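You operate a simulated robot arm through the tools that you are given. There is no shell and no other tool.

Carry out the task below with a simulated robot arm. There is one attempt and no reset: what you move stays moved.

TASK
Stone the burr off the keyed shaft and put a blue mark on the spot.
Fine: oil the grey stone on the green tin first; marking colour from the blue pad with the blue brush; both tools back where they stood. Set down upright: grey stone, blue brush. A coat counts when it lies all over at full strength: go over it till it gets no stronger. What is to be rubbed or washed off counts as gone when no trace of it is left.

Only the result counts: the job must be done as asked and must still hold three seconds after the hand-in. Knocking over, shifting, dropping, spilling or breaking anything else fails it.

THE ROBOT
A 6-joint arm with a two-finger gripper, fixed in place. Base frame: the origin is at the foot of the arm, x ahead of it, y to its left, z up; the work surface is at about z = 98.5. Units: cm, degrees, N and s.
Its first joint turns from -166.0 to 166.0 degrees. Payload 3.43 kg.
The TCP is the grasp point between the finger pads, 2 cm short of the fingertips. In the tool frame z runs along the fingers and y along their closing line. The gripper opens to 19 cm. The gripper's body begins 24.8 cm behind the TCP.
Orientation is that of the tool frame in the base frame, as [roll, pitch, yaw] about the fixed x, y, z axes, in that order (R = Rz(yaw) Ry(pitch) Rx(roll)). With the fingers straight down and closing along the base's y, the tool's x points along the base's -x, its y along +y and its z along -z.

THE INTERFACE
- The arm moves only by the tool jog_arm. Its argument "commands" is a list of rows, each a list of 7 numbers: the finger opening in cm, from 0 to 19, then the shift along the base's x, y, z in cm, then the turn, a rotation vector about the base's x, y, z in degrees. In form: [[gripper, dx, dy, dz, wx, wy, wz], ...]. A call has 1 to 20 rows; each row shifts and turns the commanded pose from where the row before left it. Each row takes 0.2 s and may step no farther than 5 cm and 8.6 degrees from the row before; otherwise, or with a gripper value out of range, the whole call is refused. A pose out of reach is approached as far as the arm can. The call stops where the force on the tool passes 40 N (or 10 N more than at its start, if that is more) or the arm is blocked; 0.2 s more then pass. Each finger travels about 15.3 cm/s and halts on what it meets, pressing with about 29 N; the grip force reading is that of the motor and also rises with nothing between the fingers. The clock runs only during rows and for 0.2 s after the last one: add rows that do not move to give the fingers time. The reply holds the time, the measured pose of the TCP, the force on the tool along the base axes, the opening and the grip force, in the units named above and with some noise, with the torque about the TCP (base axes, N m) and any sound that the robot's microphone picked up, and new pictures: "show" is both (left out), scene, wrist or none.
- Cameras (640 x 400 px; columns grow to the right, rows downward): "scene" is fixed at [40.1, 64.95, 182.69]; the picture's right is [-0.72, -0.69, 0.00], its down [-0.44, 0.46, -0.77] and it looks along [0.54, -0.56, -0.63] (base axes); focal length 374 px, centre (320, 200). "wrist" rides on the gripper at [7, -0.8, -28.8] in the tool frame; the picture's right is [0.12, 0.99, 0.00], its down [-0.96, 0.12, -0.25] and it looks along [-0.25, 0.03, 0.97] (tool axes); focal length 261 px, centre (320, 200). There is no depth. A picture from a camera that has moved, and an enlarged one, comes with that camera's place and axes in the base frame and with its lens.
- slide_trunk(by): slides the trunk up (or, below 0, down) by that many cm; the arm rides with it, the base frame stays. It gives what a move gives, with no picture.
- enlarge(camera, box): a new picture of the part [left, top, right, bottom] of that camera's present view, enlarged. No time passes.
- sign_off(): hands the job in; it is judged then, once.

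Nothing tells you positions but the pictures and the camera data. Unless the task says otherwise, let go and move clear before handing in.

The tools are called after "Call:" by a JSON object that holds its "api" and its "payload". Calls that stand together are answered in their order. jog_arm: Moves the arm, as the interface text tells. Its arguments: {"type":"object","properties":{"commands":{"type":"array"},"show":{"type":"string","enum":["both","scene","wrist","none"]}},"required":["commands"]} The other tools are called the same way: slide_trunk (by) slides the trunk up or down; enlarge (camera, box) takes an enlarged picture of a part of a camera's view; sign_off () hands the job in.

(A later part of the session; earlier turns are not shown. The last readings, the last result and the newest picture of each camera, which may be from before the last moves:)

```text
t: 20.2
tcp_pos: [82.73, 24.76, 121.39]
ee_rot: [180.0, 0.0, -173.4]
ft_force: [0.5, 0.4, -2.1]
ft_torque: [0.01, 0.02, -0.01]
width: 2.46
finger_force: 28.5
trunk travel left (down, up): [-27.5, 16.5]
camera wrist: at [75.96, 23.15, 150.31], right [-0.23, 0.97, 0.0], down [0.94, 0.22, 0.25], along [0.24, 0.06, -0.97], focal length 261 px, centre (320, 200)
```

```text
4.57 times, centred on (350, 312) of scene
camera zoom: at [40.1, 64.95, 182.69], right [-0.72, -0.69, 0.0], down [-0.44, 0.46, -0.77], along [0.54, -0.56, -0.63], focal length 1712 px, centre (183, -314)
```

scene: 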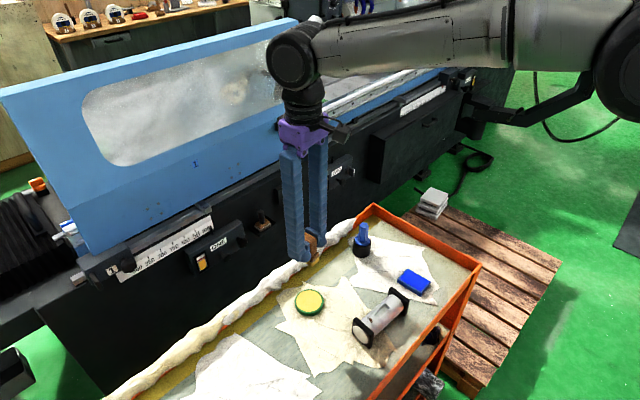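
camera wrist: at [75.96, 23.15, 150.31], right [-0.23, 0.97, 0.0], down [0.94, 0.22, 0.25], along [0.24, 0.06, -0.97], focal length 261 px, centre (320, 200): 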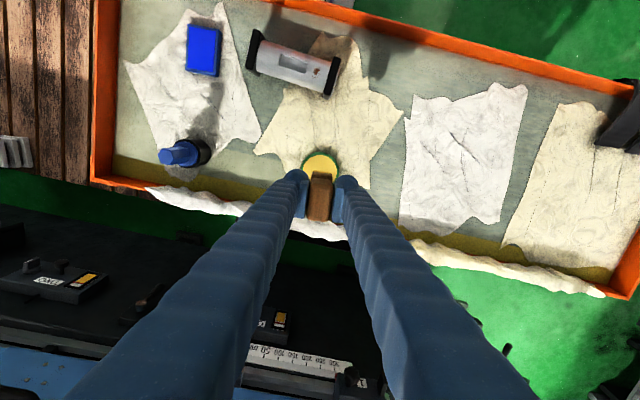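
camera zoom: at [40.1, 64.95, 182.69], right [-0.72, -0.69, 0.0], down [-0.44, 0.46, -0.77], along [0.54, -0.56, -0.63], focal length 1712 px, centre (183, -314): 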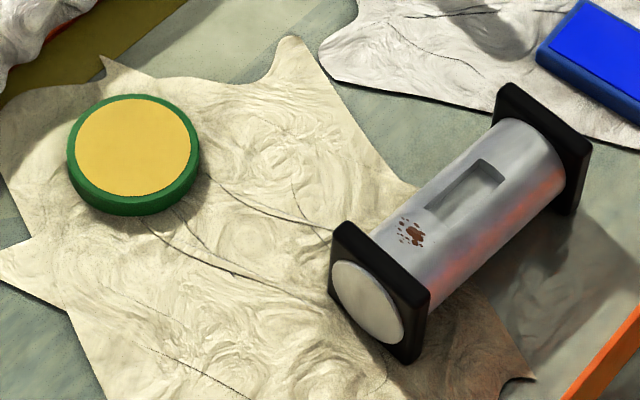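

The oil coat is unchanged, so full. Now I carry the stone to the shaft, turning it square to the shaft axis, and hover over the burr at about (66.7, 20.3).

Call:
{"api": "jog_arm", "payload": {"commands": [[0, -4.025, -1.15, 0, 0, 0, -2.7], [0, -4.025, -1.15, 0, 0, 0, -2.7], [0, -4.025, -1.15, 0, 0, 0, -2.7], [0, -4.025, -1.15, 0, 0, 0, -2.7], [0, 0, 0, -4, 0, 0, 0], [0, 0, 0, -4, 0, 0, 0], [0, 0, 0, 0, 0, 0, 0], [0, 0, 0, 0, 0, 0, 0]]}}

Call:
{"api": "enlarge", "payload": {"camera": "scene", "box": [340, 265, 420, 355]}}

Call:
{"api": "enlarge", "payload": {"camera": "wrist", "box": [255, 140, 385, 240]}}

```text
t: 22.0
tcp_pos: [66.9, 20.27, 113.22]
ee_rot: [180.0, 0.0, 175.7]
ft_force: [0.5, -0.6, -1.2]
ft_torque: [0.01, -0.01, 0.02]
width: 2.52
finger_force: 28.6
trunk travel left (down, up): [-27.5, 16.5]
camera wrist: at [59.84, 19.89, 142.11], right [-0.04, 1.0, 0.0], down [0.97, 0.04, 0.25], along [0.25, 0.01, -0.97], focal length 261 px, centre (320, 200)
```

scene: 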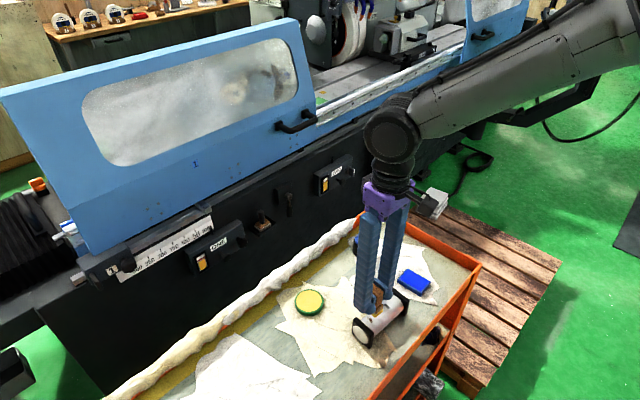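
wrist: 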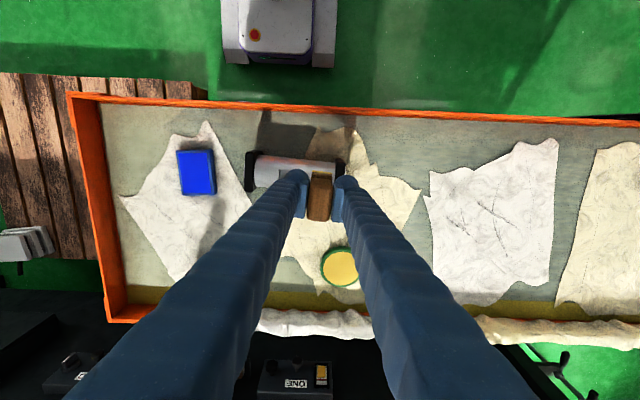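

```text
4.44 times, centred on (380, 310) of scene
camera zoom: at [40.1, 64.95, 182.69], right [-0.72, -0.69, 0.0], down [-0.44, 0.46, -0.77], along [0.54, -0.56, -0.63], focal length 1665 px, centre (53, -289)
```

zoom: 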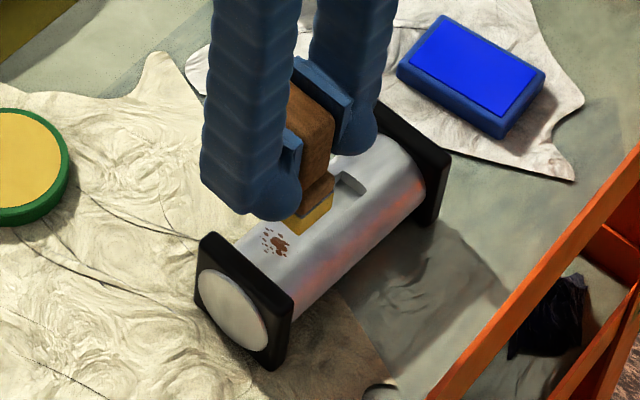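

```text
4.00 times, centred on (320, 190) of wrist
camera zoom: at [59.84, 19.89, 142.11], right [-0.04, 1.0, 0.0], down [0.97, 0.04, 0.25], along [0.25, 0.01, -0.97], focal length 1043 px, centre (320, 240)
```

zoom: 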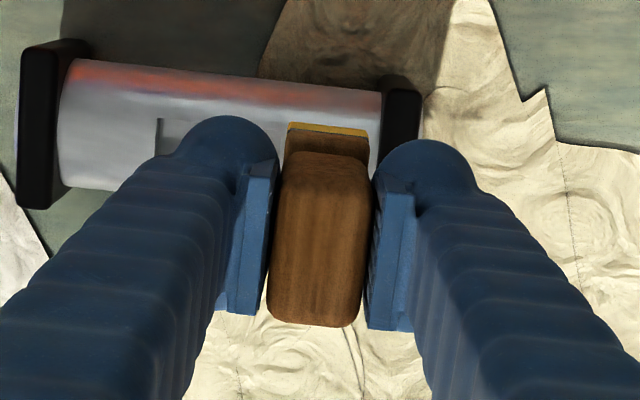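

The stone hangs square over the burr with a clear gap to the support. I lower gently to contact.

Call:
{"api": "jog_arm", "payload": {"commands": [[0, 0, 0, -1.2, 0, 0, 0], [0, 0, 0, -1.0, 0, 0, 0], [0, 0, 0, -0.5, 0, 0, 0], [0, 0, 0, -0.2, 0, 0, 0], [0, 0, 0, 0, 0, 0, 0]]}}

Call:
{"api": "enlarge", "payload": {"camera": "scene", "box": [350, 280, 400, 350]}}

```text
t: 23.2
tcp_pos: [66.78, 20.3, 110.67]
ee_rot: [-180.0, 0.0, 175.7]
ft_force: [0.4, 0.2, -2.3]
ft_torque: [-0.03, 0.02, 0.02]
width: 2.49
finger_force: 29.1
trunk travel left (down, up): [-27.5, 16.5]
camera wrist: at [59.82, 20.03, 139.36], right [-0.04, 1.0, 0.0], down [0.97, 0.04, 0.25], along [0.25, 0.01, -0.97], focal length 261 px, centre (320, 200)
```

scene: 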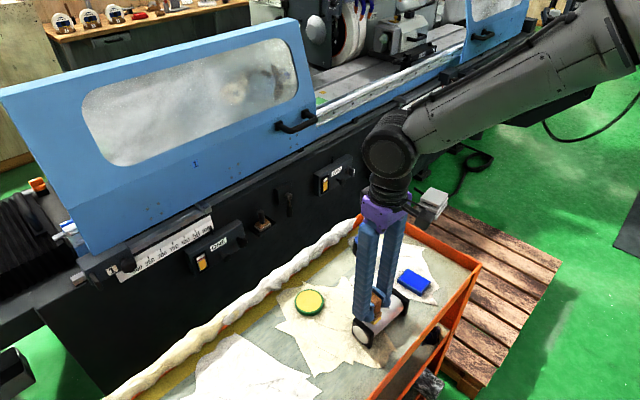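
wrist: 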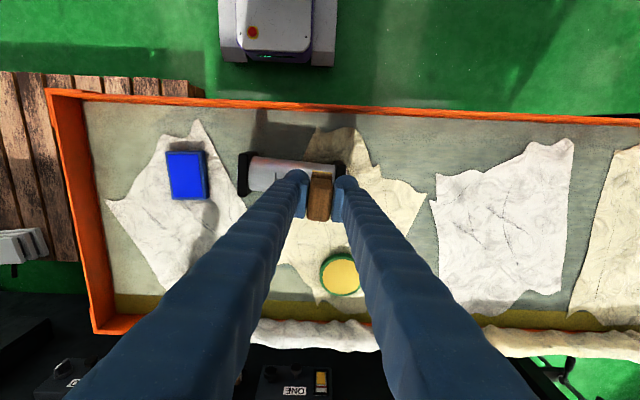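

```text
5.71 times, centred on (375, 315) of scene
camera zoom: at [40.1, 64.95, 182.69], right [-0.72, -0.69, 0.0], down [-0.44, 0.46, -0.77], along [0.54, -0.56, -0.63], focal length 2140 px, centre (6, -457)
```

zoom: 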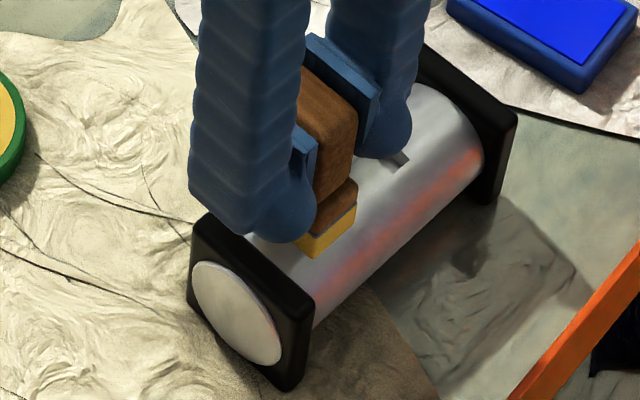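

Still just above; I continue down in 1–2 mm steps to feel the contact.

Call:
{"api": "jog_arm", "payload": {"commands": [[0, 0, 0, -0.3, 0, 0, 0], [0, 0, 0, -0.2, 0, 0, 0], [0, 0, 0, -0.2, 0, 0, 0], [0, 0, 0, 0, 0, 0, 0]], "show": "none"}}

```text
t: 24.2
tcp_pos: [66.79, 20.3, 109.88]
ee_rot: [-180.0, -0.1, 175.7]
ft_force: [-0.3, 0.0, -1.1]
ft_torque: [-0.02, -0.01, 0.0]
width: 2.48
finger_force: 28.6
trunk travel left (down, up): [-27.5, 16.5]
```

Call:
{"api": "jog_arm", "payload": {"commands": [[0, 0, 0, -0.15, 0, 0, 0], [0, 0, 0, -0.15, 0, 0, 0], [0, 0, 0, 0, 0, 0, 0]], "show": "none"}}

```text
t: 25.0
tcp_pos: [66.81, 20.14, 109.71]
ee_rot: [180.0, -0.1, 175.7]
ft_force: [-0.3, 0.6, -1.9]
ft_torque: [0.02, 0.0, -0.01]
width: 2.5
finger_force: 29.1
trunk travel left (down, up): [-27.5, 16.5]
```

Call:
{"api": "jog_arm", "payload": {"commands": [[0, 0, 0, -0.1, 0, 0, 0], [0, 0, 0, -0.1, 0, 0, 0], [0, 0, 0, 0, 0, 0, 0]], "show": "none"}}

```text
t: 25.8
tcp_pos: [66.75, 20.16, 109.19]
ee_rot: [180.0, 0.0, 175.7]
ft_force: [-0.4, 0.6, -1.3]
ft_torque: [-0.03, -0.02, -0.03]
width: 2.48
finger_force: 29.0
trunk travel left (down, up): [-27.5, 16.5]
```

Call:
{"api": "jog_arm", "payload": {"commands": [[0, 0, 0, -0.1, 0, 0, 0], [0, 0, 0, -0.1, 0, 0, 0], [0, 0, 0, 0, 0, 0, 0]], "show": "none"}}

Call:
{"api": "enlarge", "payload": {"camera": "scene", "box": [350, 280, 400, 350]}}

```text
t: 26.6
tcp_pos: [66.76, 20.13, 109.17]
ee_rot: [179.9, 0.0, 175.7]
ft_force: [0.8, -0.8, 6.0]
ft_torque: [0.05, -0.02, -0.02]
width: 2.51
finger_force: 28.8
trunk travel left (down, up): [-27.5, 16.5]
```

```text
5.71 times, centred on (375, 315) of scene
camera zoom: at [40.1, 64.95, 182.69], right [-0.72, -0.69, 0.0], down [-0.44, 0.46, -0.77], along [0.54, -0.56, -0.63], focal length 2140 px, centre (6, -457)
```

zoom: 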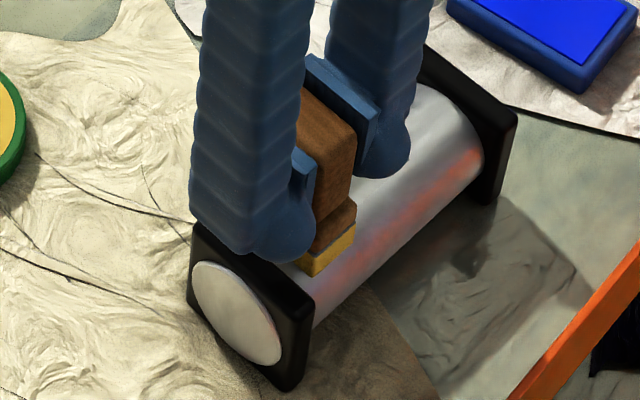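

Contact on the shaft top with about 7 N. I rub with short strokes across the burr and watch the force.

Call:
{"api": "jog_arm", "payload": {"commands": [[0, 0.4, -0.03, 0, 0, 0, 0], [0, 0.4, -0.03, 0, 0, 0, 0], [0, -0.4, 0.03, 0, 0, 0, 0], [0, -0.4, 0.03, 0, 0, 0, 0], [0, -0.4, 0.03, 0, 0, 0, 0], [0, -0.4, 0.03, 0, 0, 0, 0], [0, 0.4, -0.03, 0, 0, 0, 0], [0, 0.4, -0.03, 0, 0, 0, 0], [0, 0, 0, 0, 0, 0, 0]], "show": "none"}}

Call:
{"api": "jog_arm", "payload": {"commands": [[0, 0, 0, 1.0, 0, 0, 0], [0, 0, 0, 2.0, 0, 0, 0], [0, 0, 0, 3.0, 0, 0, 0], [0, 0, 0, 3, 0, 0, 0], [0, 0, 0, 0, 0, 0, 0]]}}

Call:
{"api": "enlarge", "payload": {"camera": "scene", "box": [350, 280, 400, 350]}}

```text
t: 28.6
tcp_pos: [66.73, 20.22, 109.12]
ee_rot: [180.0, -0.1, 175.7]
ft_force: [-2.8, -0.4, 6.9]
ft_torque: [-0.13, 0.2, -0.03]
width: 2.46
finger_force: 28.9
trunk travel left (down, up): [-27.5, 16.5]
```

```text
t: 29.8
tcp_pos: [66.53, 20.07, 117.82]
ee_rot: [180.0, -0.1, 175.7]
ft_force: [0.0, 0.3, -1.8]
ft_torque: [-0.01, 0.01, 0.0]
width: 2.49
finger_force: 29.6
trunk travel left (down, up): [-27.5, 16.5]
camera wrist: at [59.55, 19.84, 146.72], right [-0.04, 1.0, 0.0], down [0.97, 0.04, 0.25], along [0.25, 0.01, -0.97], focal length 261 px, centre (320, 200)
```

scene: 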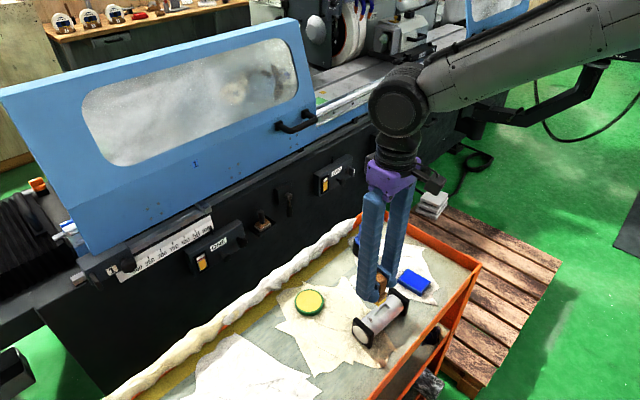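
wrist: 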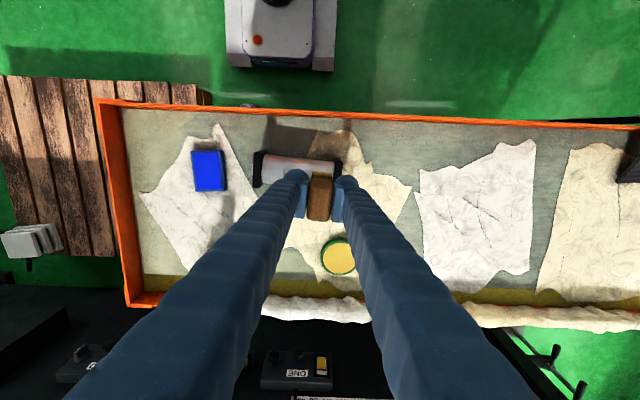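

```text
5.71 times, centred on (375, 315) of scene
camera zoom: at [40.1, 64.95, 182.69], right [-0.72, -0.69, 0.0], down [-0.44, 0.46, -0.77], along [0.54, -0.56, -0.63], focal length 2140 px, centre (6, -457)
```

zoom: 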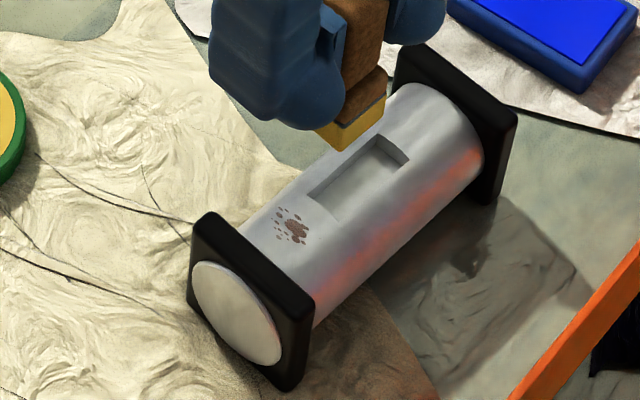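

The burr is fading evenly. I look closer and then go on rubbing.

Call:
{"api": "enlarge", "payload": {"camera": "scene", "box": [363, 305, 387, 325]}}

Call:
{"api": "jog_arm", "payload": {"commands": [[0, 0, 0, -4, 0, 0, 0], [0, 0, 0, -4, 0, 0, 0], [0, 0, 0, -0.7, 0, 0, 0], [0, 0, 0, -0.3, 0, 0, 0], [0, 0.4, -0.03, 0, 0, 0, 0], [0, 0.4, -0.03, 0, 0, 0, 0], [0, -0.4, 0.03, 0, 0, 0, 0], [0, -0.4, 0.03, 0, 0, 0, 0], [0, -0.4, 0.03, 0, 0, 0, 0], [0, -0.4, 0.03, 0, 0, 0, 0], [0, 0.4, -0.03, 0, 0, 0, 0], [0, 0.4, -0.03, 0, 0, 0, 0], [0, 0.4, -0.03, 0, 0, 0, 0], [0, 0.4, -0.03, 0, 0, 0, 0], [0, -0.4, 0.03, 0, 0, 0, 0], [0, -0.4, 0.03, 0, 0, 0, 0], [0, -0.4, 0.03, 0, 0, 0, 0], [0, -0.4, 0.03, 0, 0, 0, 0], [0, 0.4, -0.03, 0, 0, 0, 0], [0, 0.4, -0.03, 0, 0, 0, 0]], "show": "none"}}

Call:
{"api": "jog_arm", "payload": {"commands": [[0, 0.4, -0.03, 0, 0, 0, 0], [0, 0.4, -0.03, 0, 0, 0, 0], [0, -0.4, 0.03, 0, 0, 0, 0], [0, -0.4, 0.03, 0, 0, 0, 0], [0, -0.4, 0.03, 0, 0, 0, 0], [0, -0.4, 0.03, 0, 0, 0, 0], [0, 0.4, -0.03, 0, 0, 0, 0], [0, 0.4, -0.03, 0, 0, 0, 0], [0, 0, 0, 0, 0, 0, 0]], "show": "none"}}

Call:
{"api": "jog_arm", "payload": {"commands": [[0, 0, 0, 1.0, 0, 0, 0], [0, 0, 0, 2.0, 0, 0, 0], [0, 0, 0, 3.0, 0, 0, 0], [0, 0, 0, 3, 0, 0, 0], [0, 0, 0, 0, 0, 0, 0]]}}

Call:
{"api": "enlarge", "payload": {"camera": "scene", "box": [350, 280, 400, 350]}}

Call:
{"api": "enlarge", "payload": {"camera": "scene", "box": [363, 305, 387, 325]}}

```text
16.00 times, centred on (375, 315) of scene
camera zoom: at [40.1, 64.95, 182.69], right [-0.72, -0.69, 0.0], down [-0.44, 0.46, -0.77], along [0.54, -0.56, -0.63], focal length 5993 px, centre (-560, -1640)
```

zoom: 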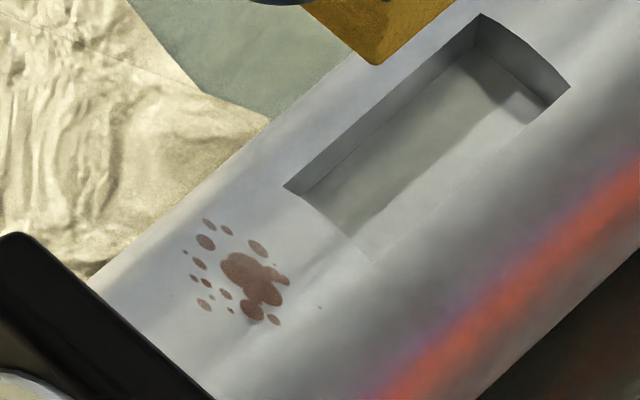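

```text
t: 34.0
tcp_pos: [66.84, 20.15, 109.04]
ee_rot: [180.0, 0.1, 175.6]
ft_force: [-0.8, 0.5, 0.2]
ft_torque: [-0.04, 0.02, -0.03]
width: 2.48
finger_force: 29.6
trunk travel left (down, up): [-27.5, 16.5]
```

```text
t: 36.0
tcp_pos: [66.76, 20.04, 109.23]
ee_rot: [-179.9, 0.0, 175.7]
ft_force: [0.0, -0.7, -2.4]
ft_torque: [-0.02, 0.0, -0.02]
width: 2.47
finger_force: 28.9
trunk travel left (down, up): [-27.5, 16.5]
```

```text
t: 37.2
tcp_pos: [66.75, 20.43, 118.09]
ee_rot: [-179.9, 0.0, 175.7]
ft_force: [-0.3, 0.1, -1.6]
ft_torque: [0.0, 0.01, -0.02]
width: 2.49
finger_force: 28.4
trunk travel left (down, up): [-27.5, 16.5]
camera wrist: at [59.84, 20.08, 146.93], right [-0.04, 1.0, 0.0], down [0.97, 0.04, 0.25], along [0.25, 0.01, -0.97], focal length 261 px, centre (320, 200)
```

scene: 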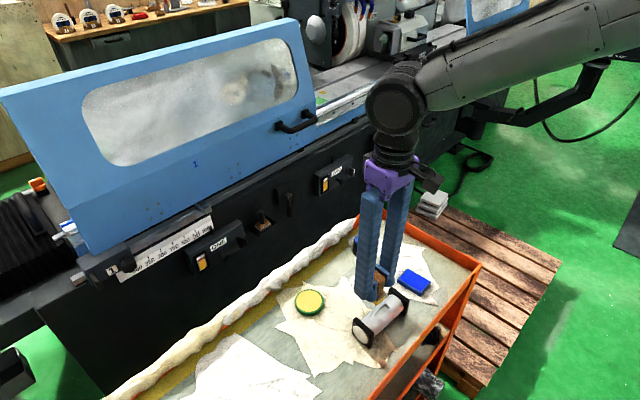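
wrist: 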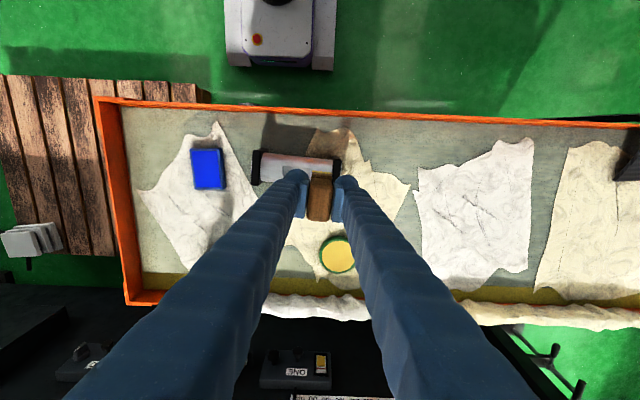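

```text
5.71 times, centred on (375, 315) of scene
camera zoom: at [40.1, 64.95, 182.69], right [-0.72, -0.69, 0.0], down [-0.44, 0.46, -0.77], along [0.54, -0.56, -0.63], focal length 2140 px, centre (6, -457)
```

zoom: 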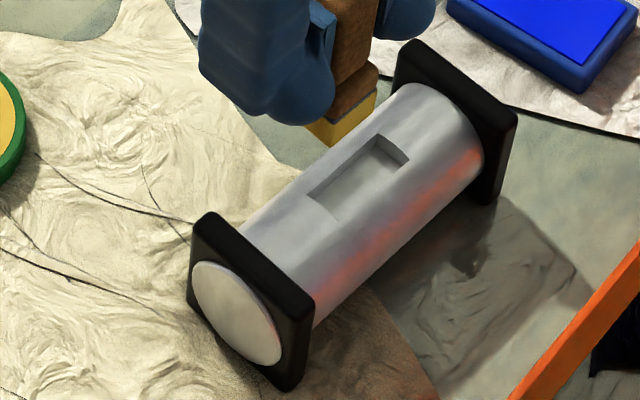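

```text
16.00 times, centred on (375, 315) of scene
camera zoom: at [40.1, 64.95, 182.69], right [-0.72, -0.69, 0.0], down [-0.44, 0.46, -0.77], along [0.54, -0.56, -0.63], focal length 5993 px, centre (-560, -1640)
```

zoom: 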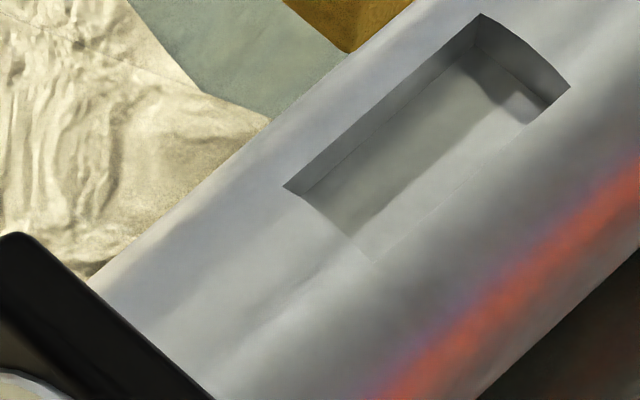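

The burr looks completely gone and the shaft has not moved. I give it one more light pass to be sure that no trace is left.

Call:
{"api": "jog_arm", "payload": {"commands": [[0, 0, 0, -4, 0, 0, 0], [0, 0, 0, -4, 0, 0, 0], [0, 0, 0, -0.7, 0, 0, 0], [0, 0, 0, -0.35, 0, 0, 0], [0, 0.4, -0.03, 0, 0, 0, 0], [0, 0.4, -0.03, 0, 0, 0, 0], [0, -0.4, 0.03, 0, 0, 0, 0], [0, -0.4, 0.03, 0, 0, 0, 0], [0, -0.4, 0.03, 0, 0, 0, 0], [0, -0.4, 0.03, 0, 0, 0, 0], [0, 0.4, -0.03, 0, 0, 0, 0], [0, 0.4, -0.03, 0, 0, 0, 0]], "show": "none"}}

Call:
{"api": "jog_arm", "payload": {"commands": [[0, 0, 0, 1.05, 0, 0, 0], [0, 0, 0, 3, 0, 0, 0], [0, 0, 0, 4, 0, 0, 0], [0, 0, 0, 4, 0, 0, 0], [0, 0, 0, 0, 0, 0, 0]]}}

Call:
{"api": "enlarge", "payload": {"camera": "scene", "box": [363, 305, 387, 325]}}

Call:
{"api": "enlarge", "payload": {"camera": "scene", "box": [280, 260, 440, 360]}}

```text
t: 39.8
tcp_pos: [66.65, 20.01, 109.11]
ee_rot: [-179.9, -0.1, 175.7]
ft_force: [-2.4, 0.4, 4.6]
ft_torque: [-0.1, 0.16, -0.01]
width: 2.47
finger_force: 28.7
trunk travel left (down, up): [-27.5, 16.5]
```

```text
t: 41.0
tcp_pos: [66.85, 20.03, 121.12]
ee_rot: [180.0, -0.2, 175.7]
ft_force: [0.1, 0.5, -1.8]
ft_torque: [0.03, 0.0, -0.02]
width: 2.49
finger_force: 29.0
trunk travel left (down, up): [-27.5, 16.5]
camera wrist: at [59.91, 19.77, 149.91], right [-0.04, 1.0, 0.0], down [0.97, 0.04, 0.25], along [0.25, 0.01, -0.97], focal length 261 px, centre (320, 200)
```

scene: 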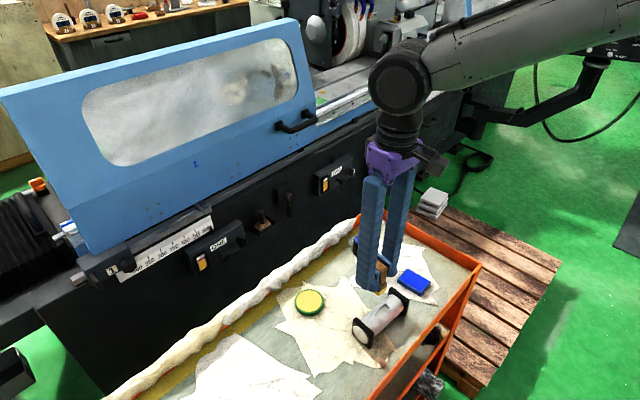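
wrist: 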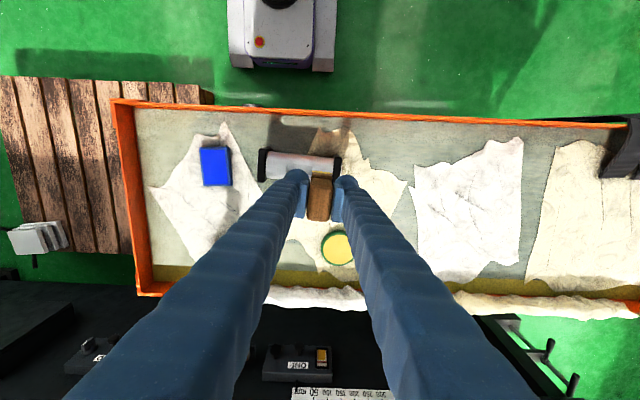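

```text
16.00 times, centred on (375, 315) of scene
camera zoom: at [40.1, 64.95, 182.69], right [-0.72, -0.69, 0.0], down [-0.44, 0.46, -0.77], along [0.54, -0.56, -0.63], focal length 5993 px, centre (-560, -1640)
```

zoom: 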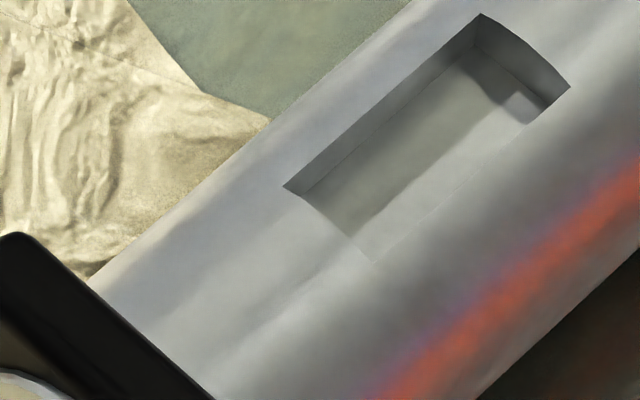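

```text
4.00 times, centred on (360, 310) of scene
camera zoom: at [40.1, 64.95, 182.69], right [-0.72, -0.69, 0.0], down [-0.44, 0.46, -0.77], along [0.54, -0.56, -0.63], focal length 1498 px, centre (160, -240)
```

zoom: 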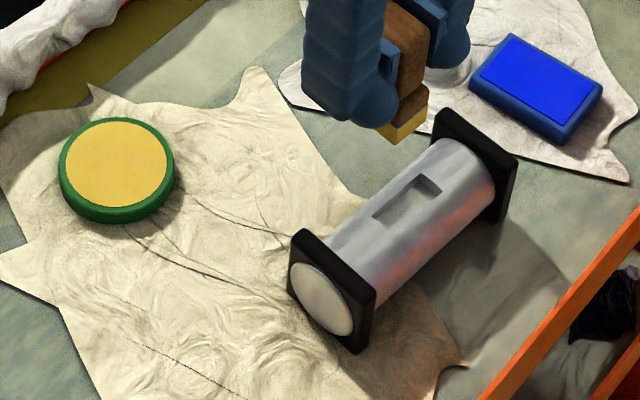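

The spot is clean. Now I carry the stone back to its place at about (83.1, 12.0) with its original yaw, hovering first.

Call:
{"api": "jog_arm", "payload": {"commands": [[0, 4.1, -2.06, 0, 0, 0, 2.7], [0, 4.1, -2.06, 0, 0, 0, 2.7], [0, 4.1, -2.06, 0, 0, 0, 2.7], [0, 4.1, -2.07, 0, 0, 0, 2.7], [0, 0, 0, -5, 0, 0, 0], [0, 0, 0, -5, 0, 0, 0], [0, 0, 0, -5, 0, 0, 0], [0, 0, 0, -1, 0, 0, 0], [0, 0, 0, 0, 0, 0, 0], [0, 0, 0, 0, 0, 0, 0]]}}

Call:
{"api": "enlarge", "payload": {"camera": "scene", "box": [310, 240, 370, 285]}}

Call:
{"api": "enlarge", "payload": {"camera": "wrist", "box": [270, 150, 370, 230]}}

```text
t: 43.2
tcp_pos: [83.09, 12.07, 104.86]
ee_rot: [180.0, 0.0, -173.5]
ft_force: [-0.7, -0.2, -0.9]
ft_torque: [0.0, 0.02, 0.03]
width: 2.5
finger_force: 29.2
trunk travel left (down, up): [-27.5, 16.5]
camera wrist: at [76.45, 10.47, 133.68], right [-0.23, 0.97, 0.0], down [0.94, 0.22, 0.25], along [0.24, 0.06, -0.97], focal length 261 px, centre (320, 200)
```

scene: 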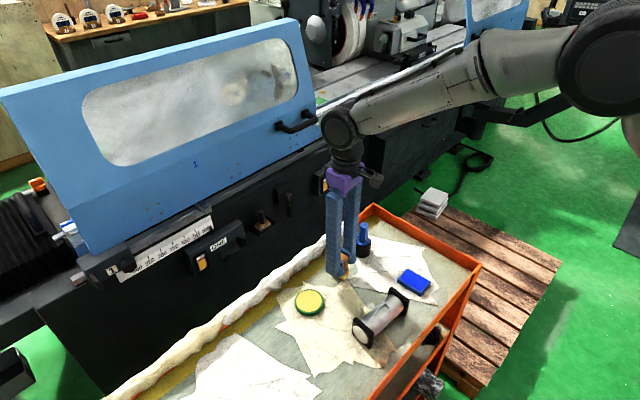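
wrist: 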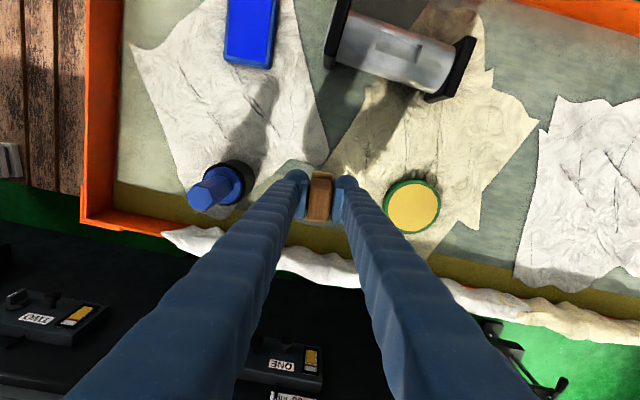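

```text
8.89 times, centred on (340, 262) of scene
camera zoom: at [40.1, 64.95, 182.69], right [-0.72, -0.69, 0.0], down [-0.44, 0.46, -0.77], along [0.54, -0.56, -0.63], focal length 3329 px, centre (142, -356)
```

zoom: 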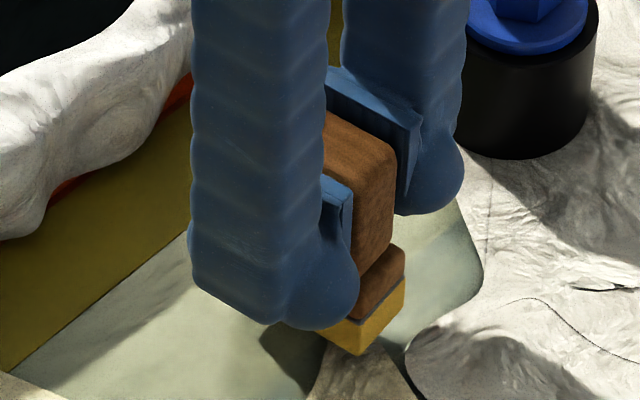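

```text
5.00 times, centred on (320, 190) of wrist
camera zoom: at [76.45, 10.47, 133.68], right [-0.23, 0.97, 0.0], down [0.94, 0.22, 0.25], along [0.24, 0.06, -0.97], focal length 1303 px, centre (320, 250)
```

zoom: 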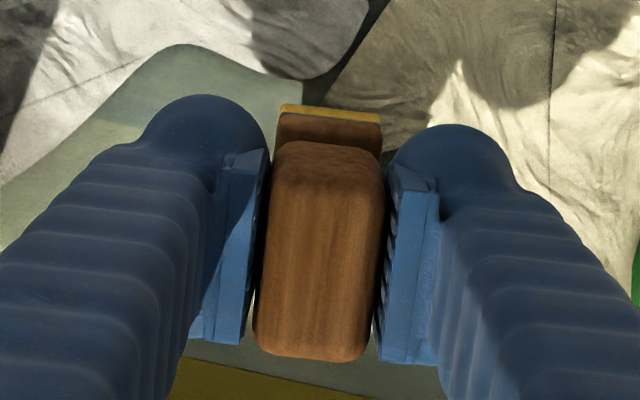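

It is just over its old place. I lower the last centimetre gently and feel for the tray.

Call:
{"api": "jog_arm", "payload": {"commands": [[0, 0, 0, -0.5, 0, 0, 0], [0, 0, 0, -0.4, 0, 0, 0], [0, 0, 0, -0.2, 0, 0, 0], [0, 0, 0, -0.15, 0, 0, 0], [0, 0, 0, 0, 0, 0, 0]], "show": "none"}}

```text
t: 44.4
tcp_pos: [83.23, 11.97, 103.79]
ee_rot: [180.0, -0.1, -173.5]
ft_force: [-0.5, -0.1, -2.0]
ft_torque: [-0.01, -0.03, 0.01]
width: 2.52
finger_force: 29.6
trunk travel left (down, up): [-27.5, 16.5]
```

Call:
{"api": "jog_arm", "payload": {"commands": [[0, 0, 0, -0.1, 0, 0, 0], [0, 0, 0, -0.08, 0, 0, 0], [0, 0, 0, 0, 0, 0, 0]], "show": "none"}}

```text
t: 45.2
tcp_pos: [83.23, 11.96, 103.72]
ee_rot: [-180.0, 0.0, -173.5]
ft_force: [-1.3, 0.7, 1.8]
ft_torque: [-0.01, -0.07, -0.03]
width: 2.51
finger_force: 29.0
trunk travel left (down, up): [-27.5, 16.5]
```

The stone rests on the tray. I open the fingers and rise clear.

Call:
{"api": "jog_arm", "payload": {"commands": [[0, 0, 0, -0.05, 0, 0, 0], [2.9, 0, 0, 0, 0, 0, 0], [4.5, 0, 0, 0, 0, 0, 0], [6, 0, 0, 0, 0, 0, 0], [6, 0, 0, 0, 0, 0, 0], [6, 0, 0, 2, 0, 0, 0], [6, 0, 0, 4, 0, 0, 0], [6, 0, 0, 5, 0, 0, 0], [6, 0, 0, 5, 0, 0, 0], [6, 0, 0, 0, 0, 0, 0], [6, 0, 0, 0, 0, 0, 0]]}}

Call:
{"api": "enlarge", "payload": {"camera": "scene", "box": [325, 250, 357, 282]}}

Call:
{"api": "enlarge", "payload": {"camera": "scene", "box": [345, 218, 381, 260]}}

Call:
{"api": "enlarge", "payload": {"camera": "wrist", "box": [200, 130, 360, 230]}}

```text
t: 47.6
tcp_pos: [82.99, 12.01, 119.9]
ee_rot: [-180.0, 0.0, -173.5]
ft_force: [-0.4, 0.3, -1.2]
ft_torque: [-0.04, 0.02, 0.03]
width: 6.0
finger_force: 0.0
trunk travel left (down, up): [-27.5, 16.5]
camera wrist: at [76.18, 10.45, 148.62], right [-0.23, 0.97, 0.0], down [0.94, 0.22, 0.25], along [0.24, 0.06, -0.97], focal length 261 px, centre (320, 200)
```

scene: 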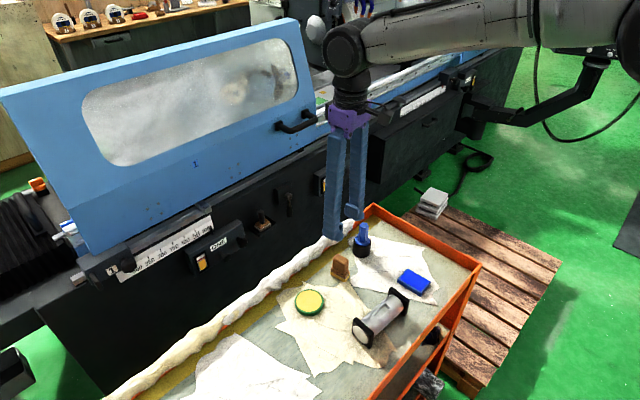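
wrist: 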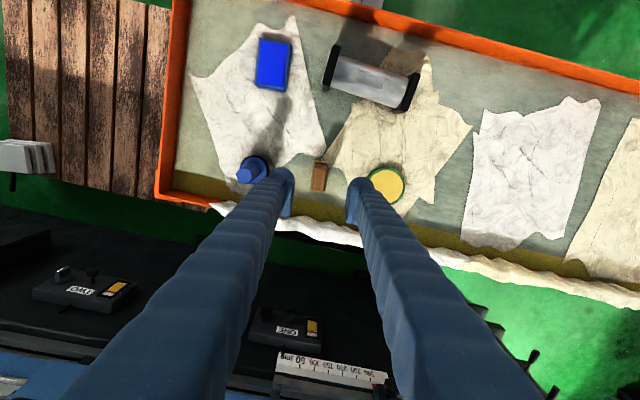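

```text
12.50 times, centred on (341, 266) of scene
camera zoom: at [40.1, 64.95, 182.69], right [-0.72, -0.69, 0.0], down [-0.44, 0.46, -0.77], along [0.54, -0.56, -0.63], focal length 4682 px, centre (58, -625)
```

zoom: 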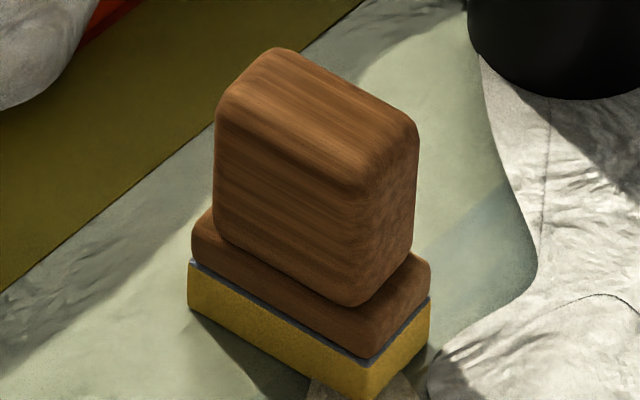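

```text
9.52 times, centred on (363, 239) of scene
camera zoom: at [40.1, 64.95, 182.69], right [-0.72, -0.69, 0.0], down [-0.44, 0.46, -0.77], along [0.54, -0.56, -0.63], focal length 3567 px, centre (-90, -171)
```

zoom: 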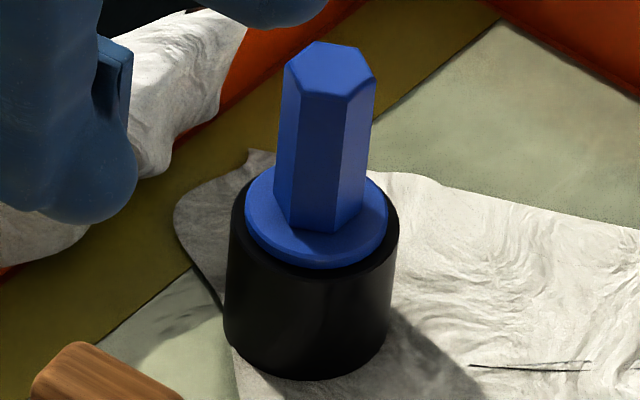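

```text
4.00 times, centred on (280, 180) of wrist
camera zoom: at [76.18, 10.45, 148.62], right [-0.23, 0.97, 0.0], down [0.94, 0.22, 0.25], along [0.24, 0.06, -0.97], focal length 1043 px, centre (480, 280)
```

zoom: 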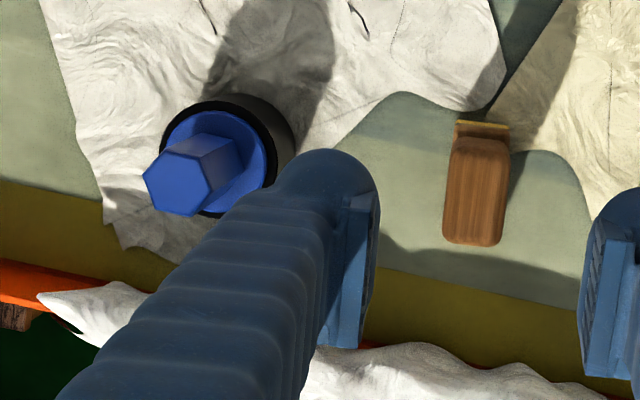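

The stone stands upright at its place. Now the brush at about (85.2, 0.5); I move above it, turning the fingers square to two flats of its hex handle.

Call:
{"api": "jog_arm", "payload": {"commands": [[8, 0.54, -2.84, 0, 0, 0, -6.7], [8, 0.54, -2.84, 0, 0, 0, -6.7], [8, 0.54, -2.84, 0, 0, 0, -6.7], [8, 0.53, -2.85, 0, 0, 0, -6.6], [8, 0, 0, 0, 0, 0, 0], [8, 0, 0, 0, 0, 0, 0]]}}

Call:
{"api": "enlarge", "payload": {"camera": "wrist", "box": [270, 150, 370, 230]}}

```text
t: 49.0
tcp_pos: [85.28, 0.56, 119.72]
ee_rot: [179.9, 0.1, 159.8]
ft_force: [-0.2, 0.8, 0.6]
ft_torque: [-0.04, 0.05, -0.03]
width: 8.01
finger_force: 0.0
trunk travel left (down, up): [-27.5, 16.5]
camera wrist: at [78.48, 2.27, 148.6], right [0.23, 0.97, 0.0], down [0.94, -0.22, 0.25], along [0.24, -0.06, -0.97], focal length 261 px, centre (320, 200)
```

scene: 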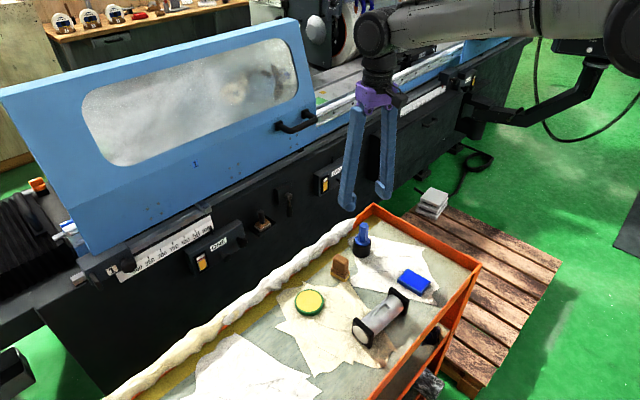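
wrist: 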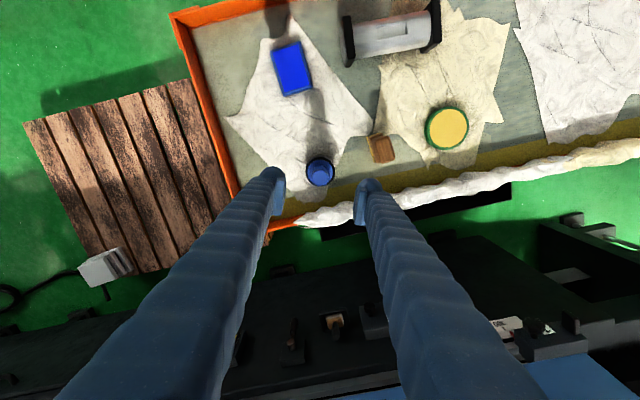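

```text
5.00 times, centred on (320, 190) of wrist
camera zoom: at [78.48, 2.27, 148.6], right [0.23, 0.97, 0.0], down [0.94, -0.22, 0.25], along [0.24, -0.06, -0.97], focal length 1303 px, centre (320, 250)
```

zoom: 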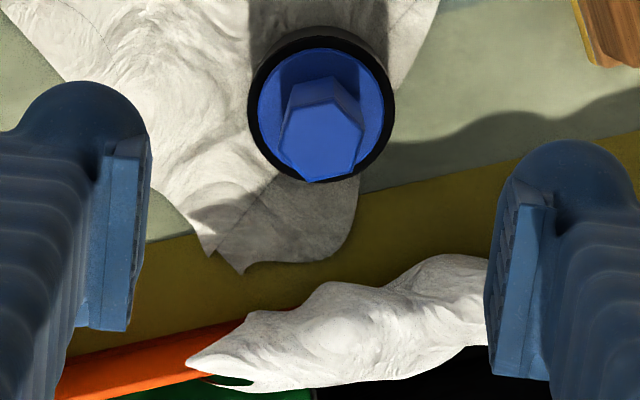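

Nearly over it. A closer look at the hex and its flats.

Call:
{"api": "enlarge", "payload": {"camera": "wrist", "box": [302, 150, 342, 190]}}

```text
10.00 times, centred on (322, 170) of wrist
camera zoom: at [78.48, 2.27, 148.6], right [0.23, 0.97, 0.0], down [0.94, -0.22, 0.25], along [0.24, -0.06, -0.97], focal length 2606 px, centre (300, 500)
```

zoom: 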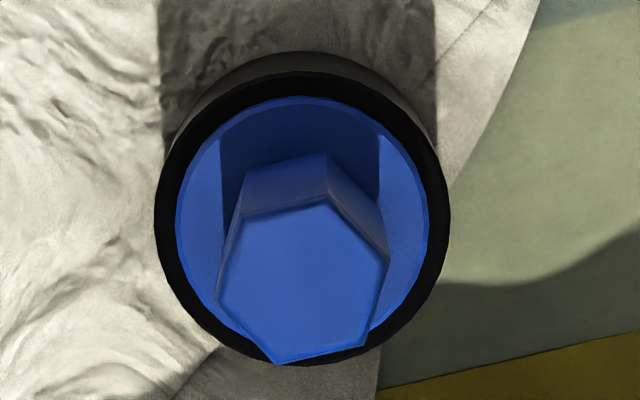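

The flats are at about 60°, so I turn another -9.2°, centre and go down over the handle.

Call:
{"api": "jog_arm", "payload": {"commands": [[6, 0.02, 0.1, 0, 0, 0, -4.6], [6, 0, 0.08, 0, 0, 0, -4.6], [6, 0, 0, -4, 0, 0, 0], [6, 0, 0, -4, 0, 0, 0], [6, 0, 0, -2.5, 0, 0, 0], [6, 0, 0, 0, 0, 0, 0], [6, 0, 0, 0, 0, 0, 0]]}}

Call:
{"api": "enlarge", "payload": {"camera": "wrist", "box": [270, 150, 370, 230]}}

Call:
{"api": "enlarge", "payload": {"camera": "scene", "box": [330, 200, 390, 265]}}

```text
t: 50.6
tcp_pos: [85.36, 0.72, 109.19]
ee_rot: [-179.9, 0.0, 150.6]
ft_force: [0.1, 0.7, -0.8]
ft_torque: [-0.03, 0.01, -0.02]
width: 6.0
finger_force: 0.1
trunk travel left (down, up): [-27.5, 16.5]
camera wrist: at [78.93, 3.44, 138.04], right [0.38, 0.92, 0.0], down [0.89, -0.37, 0.25], along [0.23, -0.1, -0.97], focal length 261 px, centre (320, 200)
```

scene: 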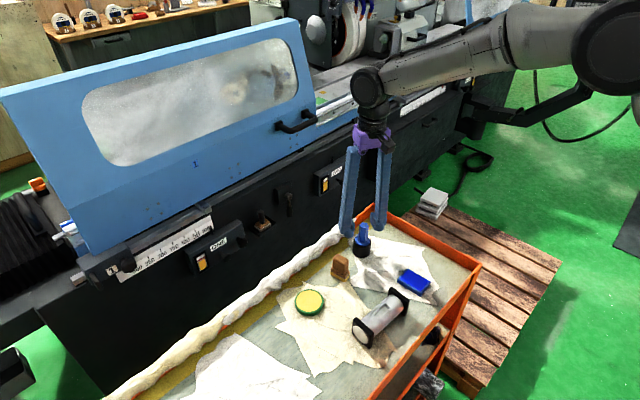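
wrist: 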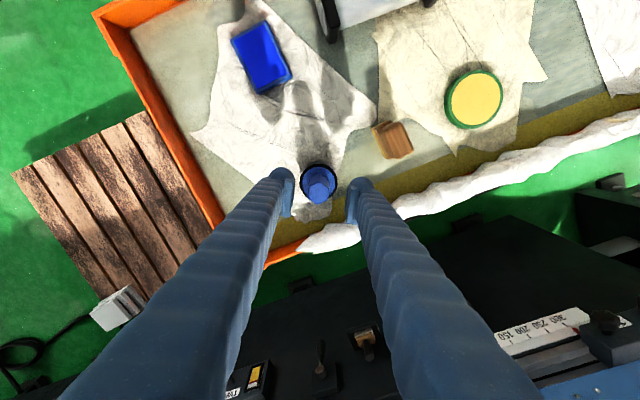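

```text
5.00 times, centred on (320, 190) of wrist
camera zoom: at [78.93, 3.44, 138.04], right [0.38, 0.92, 0.0], down [0.89, -0.37, 0.25], along [0.23, -0.1, -0.97], focal length 1303 px, centre (320, 250)
```

zoom: 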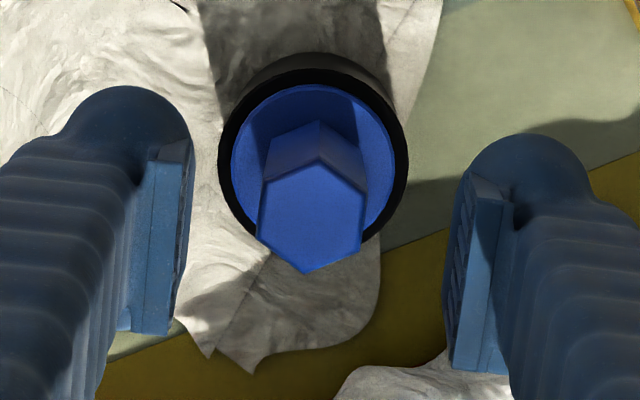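

```text
6.15 times, centred on (360, 232) of scene
camera zoom: at [40.1, 64.95, 182.69], right [-0.72, -0.69, 0.0], down [-0.44, 0.46, -0.77], along [0.54, -0.56, -0.63], focal length 2305 px, centre (74, 0)
```

zoom: 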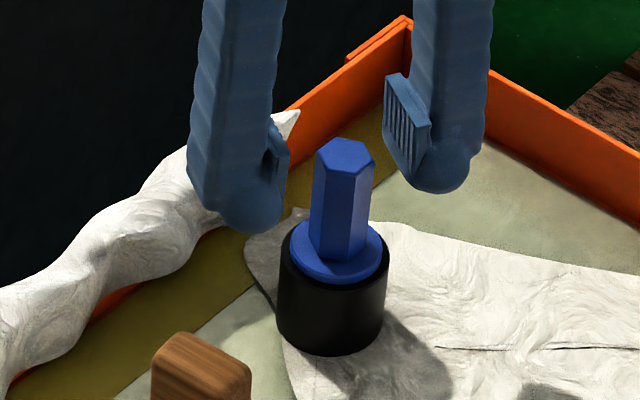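

The handle's flats are parallel to the pads. A small centring, then down to the handle and close.

Call:
{"api": "jog_arm", "payload": {"commands": [[6, -0.14, -0.09, -1.5, 0, 0, 0], [6, 0, 0, -1.9, 0, 0, 0], [4, 0, 0, 0, 0, 0, 0], [3.2, 0, 0, 0, 0, 0, 0], [3.2, 0, 0, 0, 0, 0, 0]]}}

Call:
{"api": "enlarge", "payload": {"camera": "wrist", "box": [270, 150, 370, 230]}}

Call:
{"api": "enlarge", "payload": {"camera": "scene", "box": [330, 200, 390, 265]}}

```text
t: 51.8
tcp_pos: [85.11, 0.59, 105.66]
ee_rot: [-180.0, 0.0, 150.6]
ft_force: [-1.2, 0.3, 8.1]
ft_torque: [0.0, 0.06, -0.05]
width: 3.21
finger_force: 0.2
trunk travel left (down, up): [-27.5, 16.5]
camera wrist: at [78.64, 3.33, 134.54], right [0.38, 0.92, 0.0], down [0.89, -0.37, 0.25], along [0.23, -0.1, -0.97], focal length 261 px, centre (320, 200)
```

scene: 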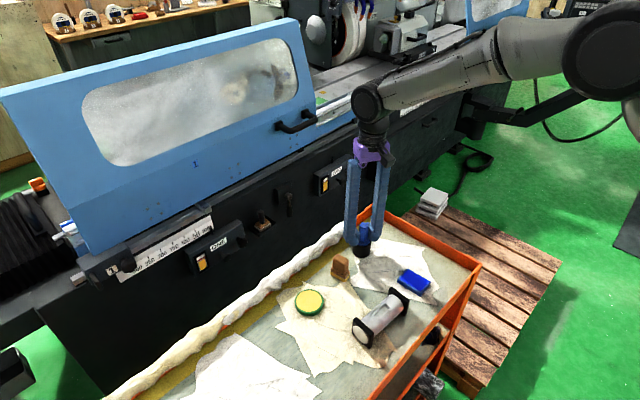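
wrist: 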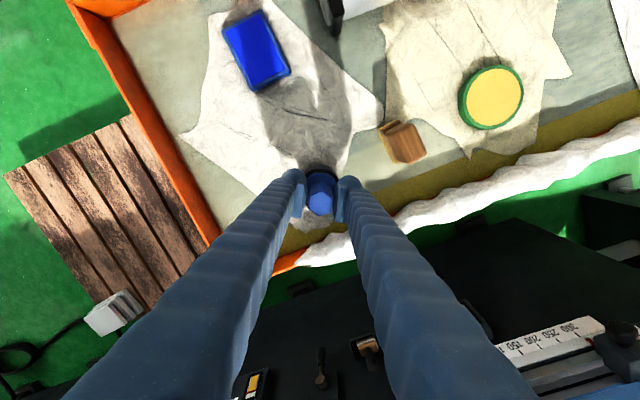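

```text
5.00 times, centred on (320, 190) of wrist
camera zoom: at [78.64, 3.33, 134.54], right [0.38, 0.92, 0.0], down [0.89, -0.37, 0.25], along [0.23, -0.1, -0.97], focal length 1303 px, centre (320, 250)
```

zoom: 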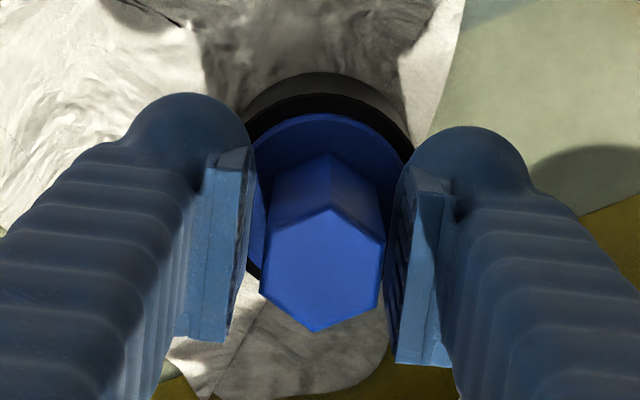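

```text
6.15 times, centred on (360, 232) of scene
camera zoom: at [40.1, 64.95, 182.69], right [-0.72, -0.69, 0.0], down [-0.44, 0.46, -0.77], along [0.54, -0.56, -0.63], focal length 2305 px, centre (74, 0)
```

zoom: 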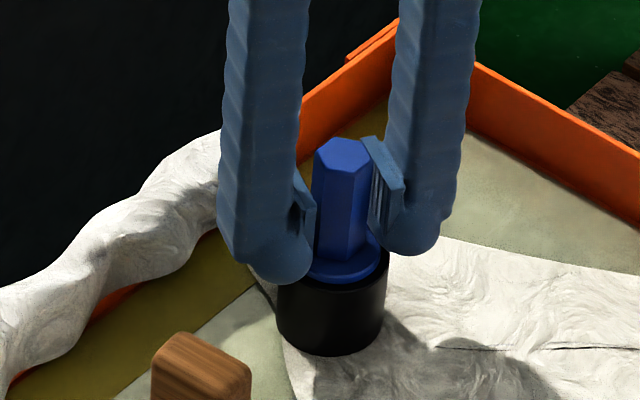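

The fingertips are touching the flange lightly (8 N), so I rise 3 mm and then close.

Call:
{"api": "jog_arm", "payload": {"commands": [[3.2, 0, 0, 0.15, 0, 0, 0], [3.2, 0, 0, 0.2, 0, 0, 0], [3.2, 0, 0, 0, 0, 0, 0]], "show": "none"}}

Call:
{"api": "jog_arm", "payload": {"commands": [[0, 0, 0, 0, 0, 0, 0], [0, 0, 0, 0, 0, 0, 0], [0, 0, 0, 0, 0, 0, 0]]}}

Call:
{"api": "enlarge", "payload": {"camera": "wrist", "box": [270, 150, 370, 230]}}

Call:
{"api": "enlarge", "payload": {"camera": "scene", "box": [330, 200, 390, 265]}}

```text
t: 52.6
tcp_pos: [85.14, 0.54, 105.95]
ee_rot: [179.9, -0.1, 150.6]
ft_force: [0.3, 0.7, -0.8]
ft_torque: [0.0, 0.0, 0.0]
width: 3.17
finger_force: 0.1
trunk travel left (down, up): [-27.5, 16.5]
```

```text
t: 53.4
tcp_pos: [85.12, 0.6, 106.06]
ee_rot: [-180.0, 0.0, 150.6]
ft_force: [-0.5, -0.7, -0.4]
ft_torque: [0.02, -0.02, 0.04]
width: 2.25
finger_force: 29.1
trunk travel left (down, up): [-27.5, 16.5]
camera wrist: at [78.68, 3.32, 134.85], right [0.38, 0.92, 0.0], down [0.89, -0.37, 0.25], along [0.23, -0.1, -0.97], focal length 261 px, centre (320, 200)
```

scene: 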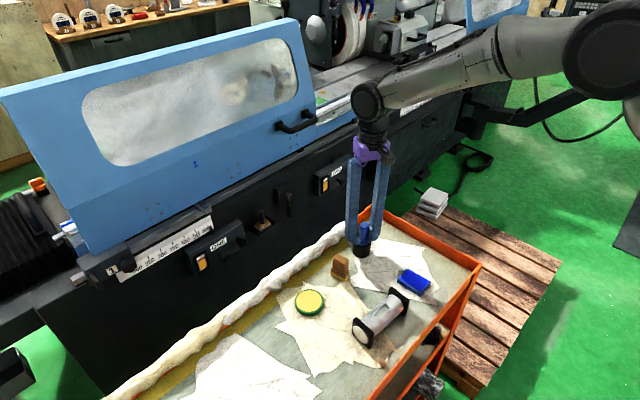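
wrist: 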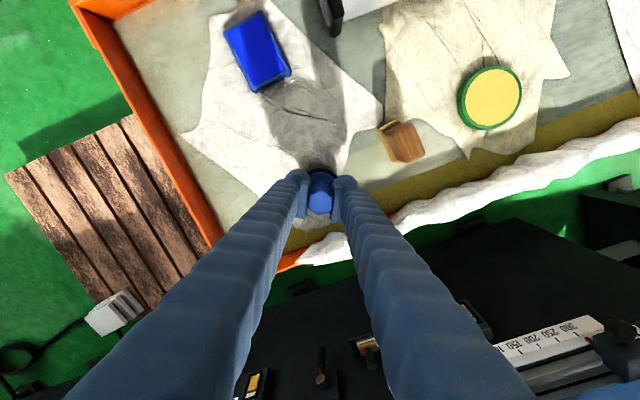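

```text
5.00 times, centred on (320, 190) of wrist
camera zoom: at [78.68, 3.32, 134.85], right [0.38, 0.92, 0.0], down [0.89, -0.37, 0.25], along [0.23, -0.1, -0.97], focal length 1303 px, centre (320, 250)
```

zoom: 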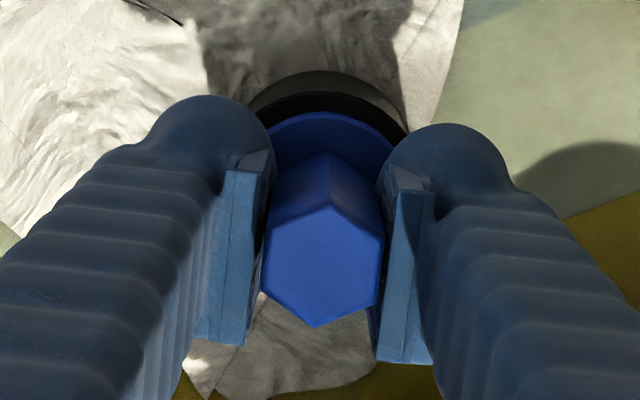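

```text
6.15 times, centred on (360, 232) of scene
camera zoom: at [40.1, 64.95, 182.69], right [-0.72, -0.69, 0.0], down [-0.44, 0.46, -0.77], along [0.54, -0.56, -0.63], focal length 2305 px, centre (74, 0)
```

zoom: 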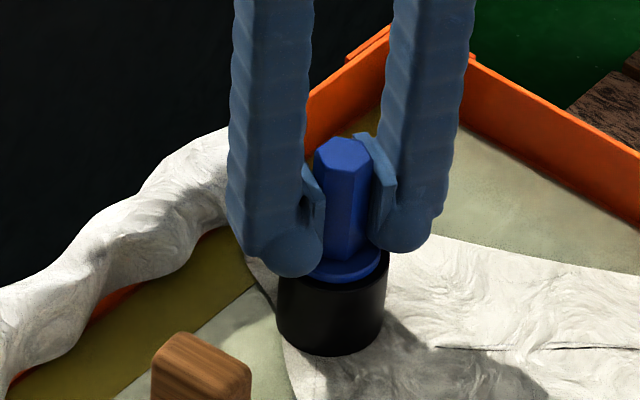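

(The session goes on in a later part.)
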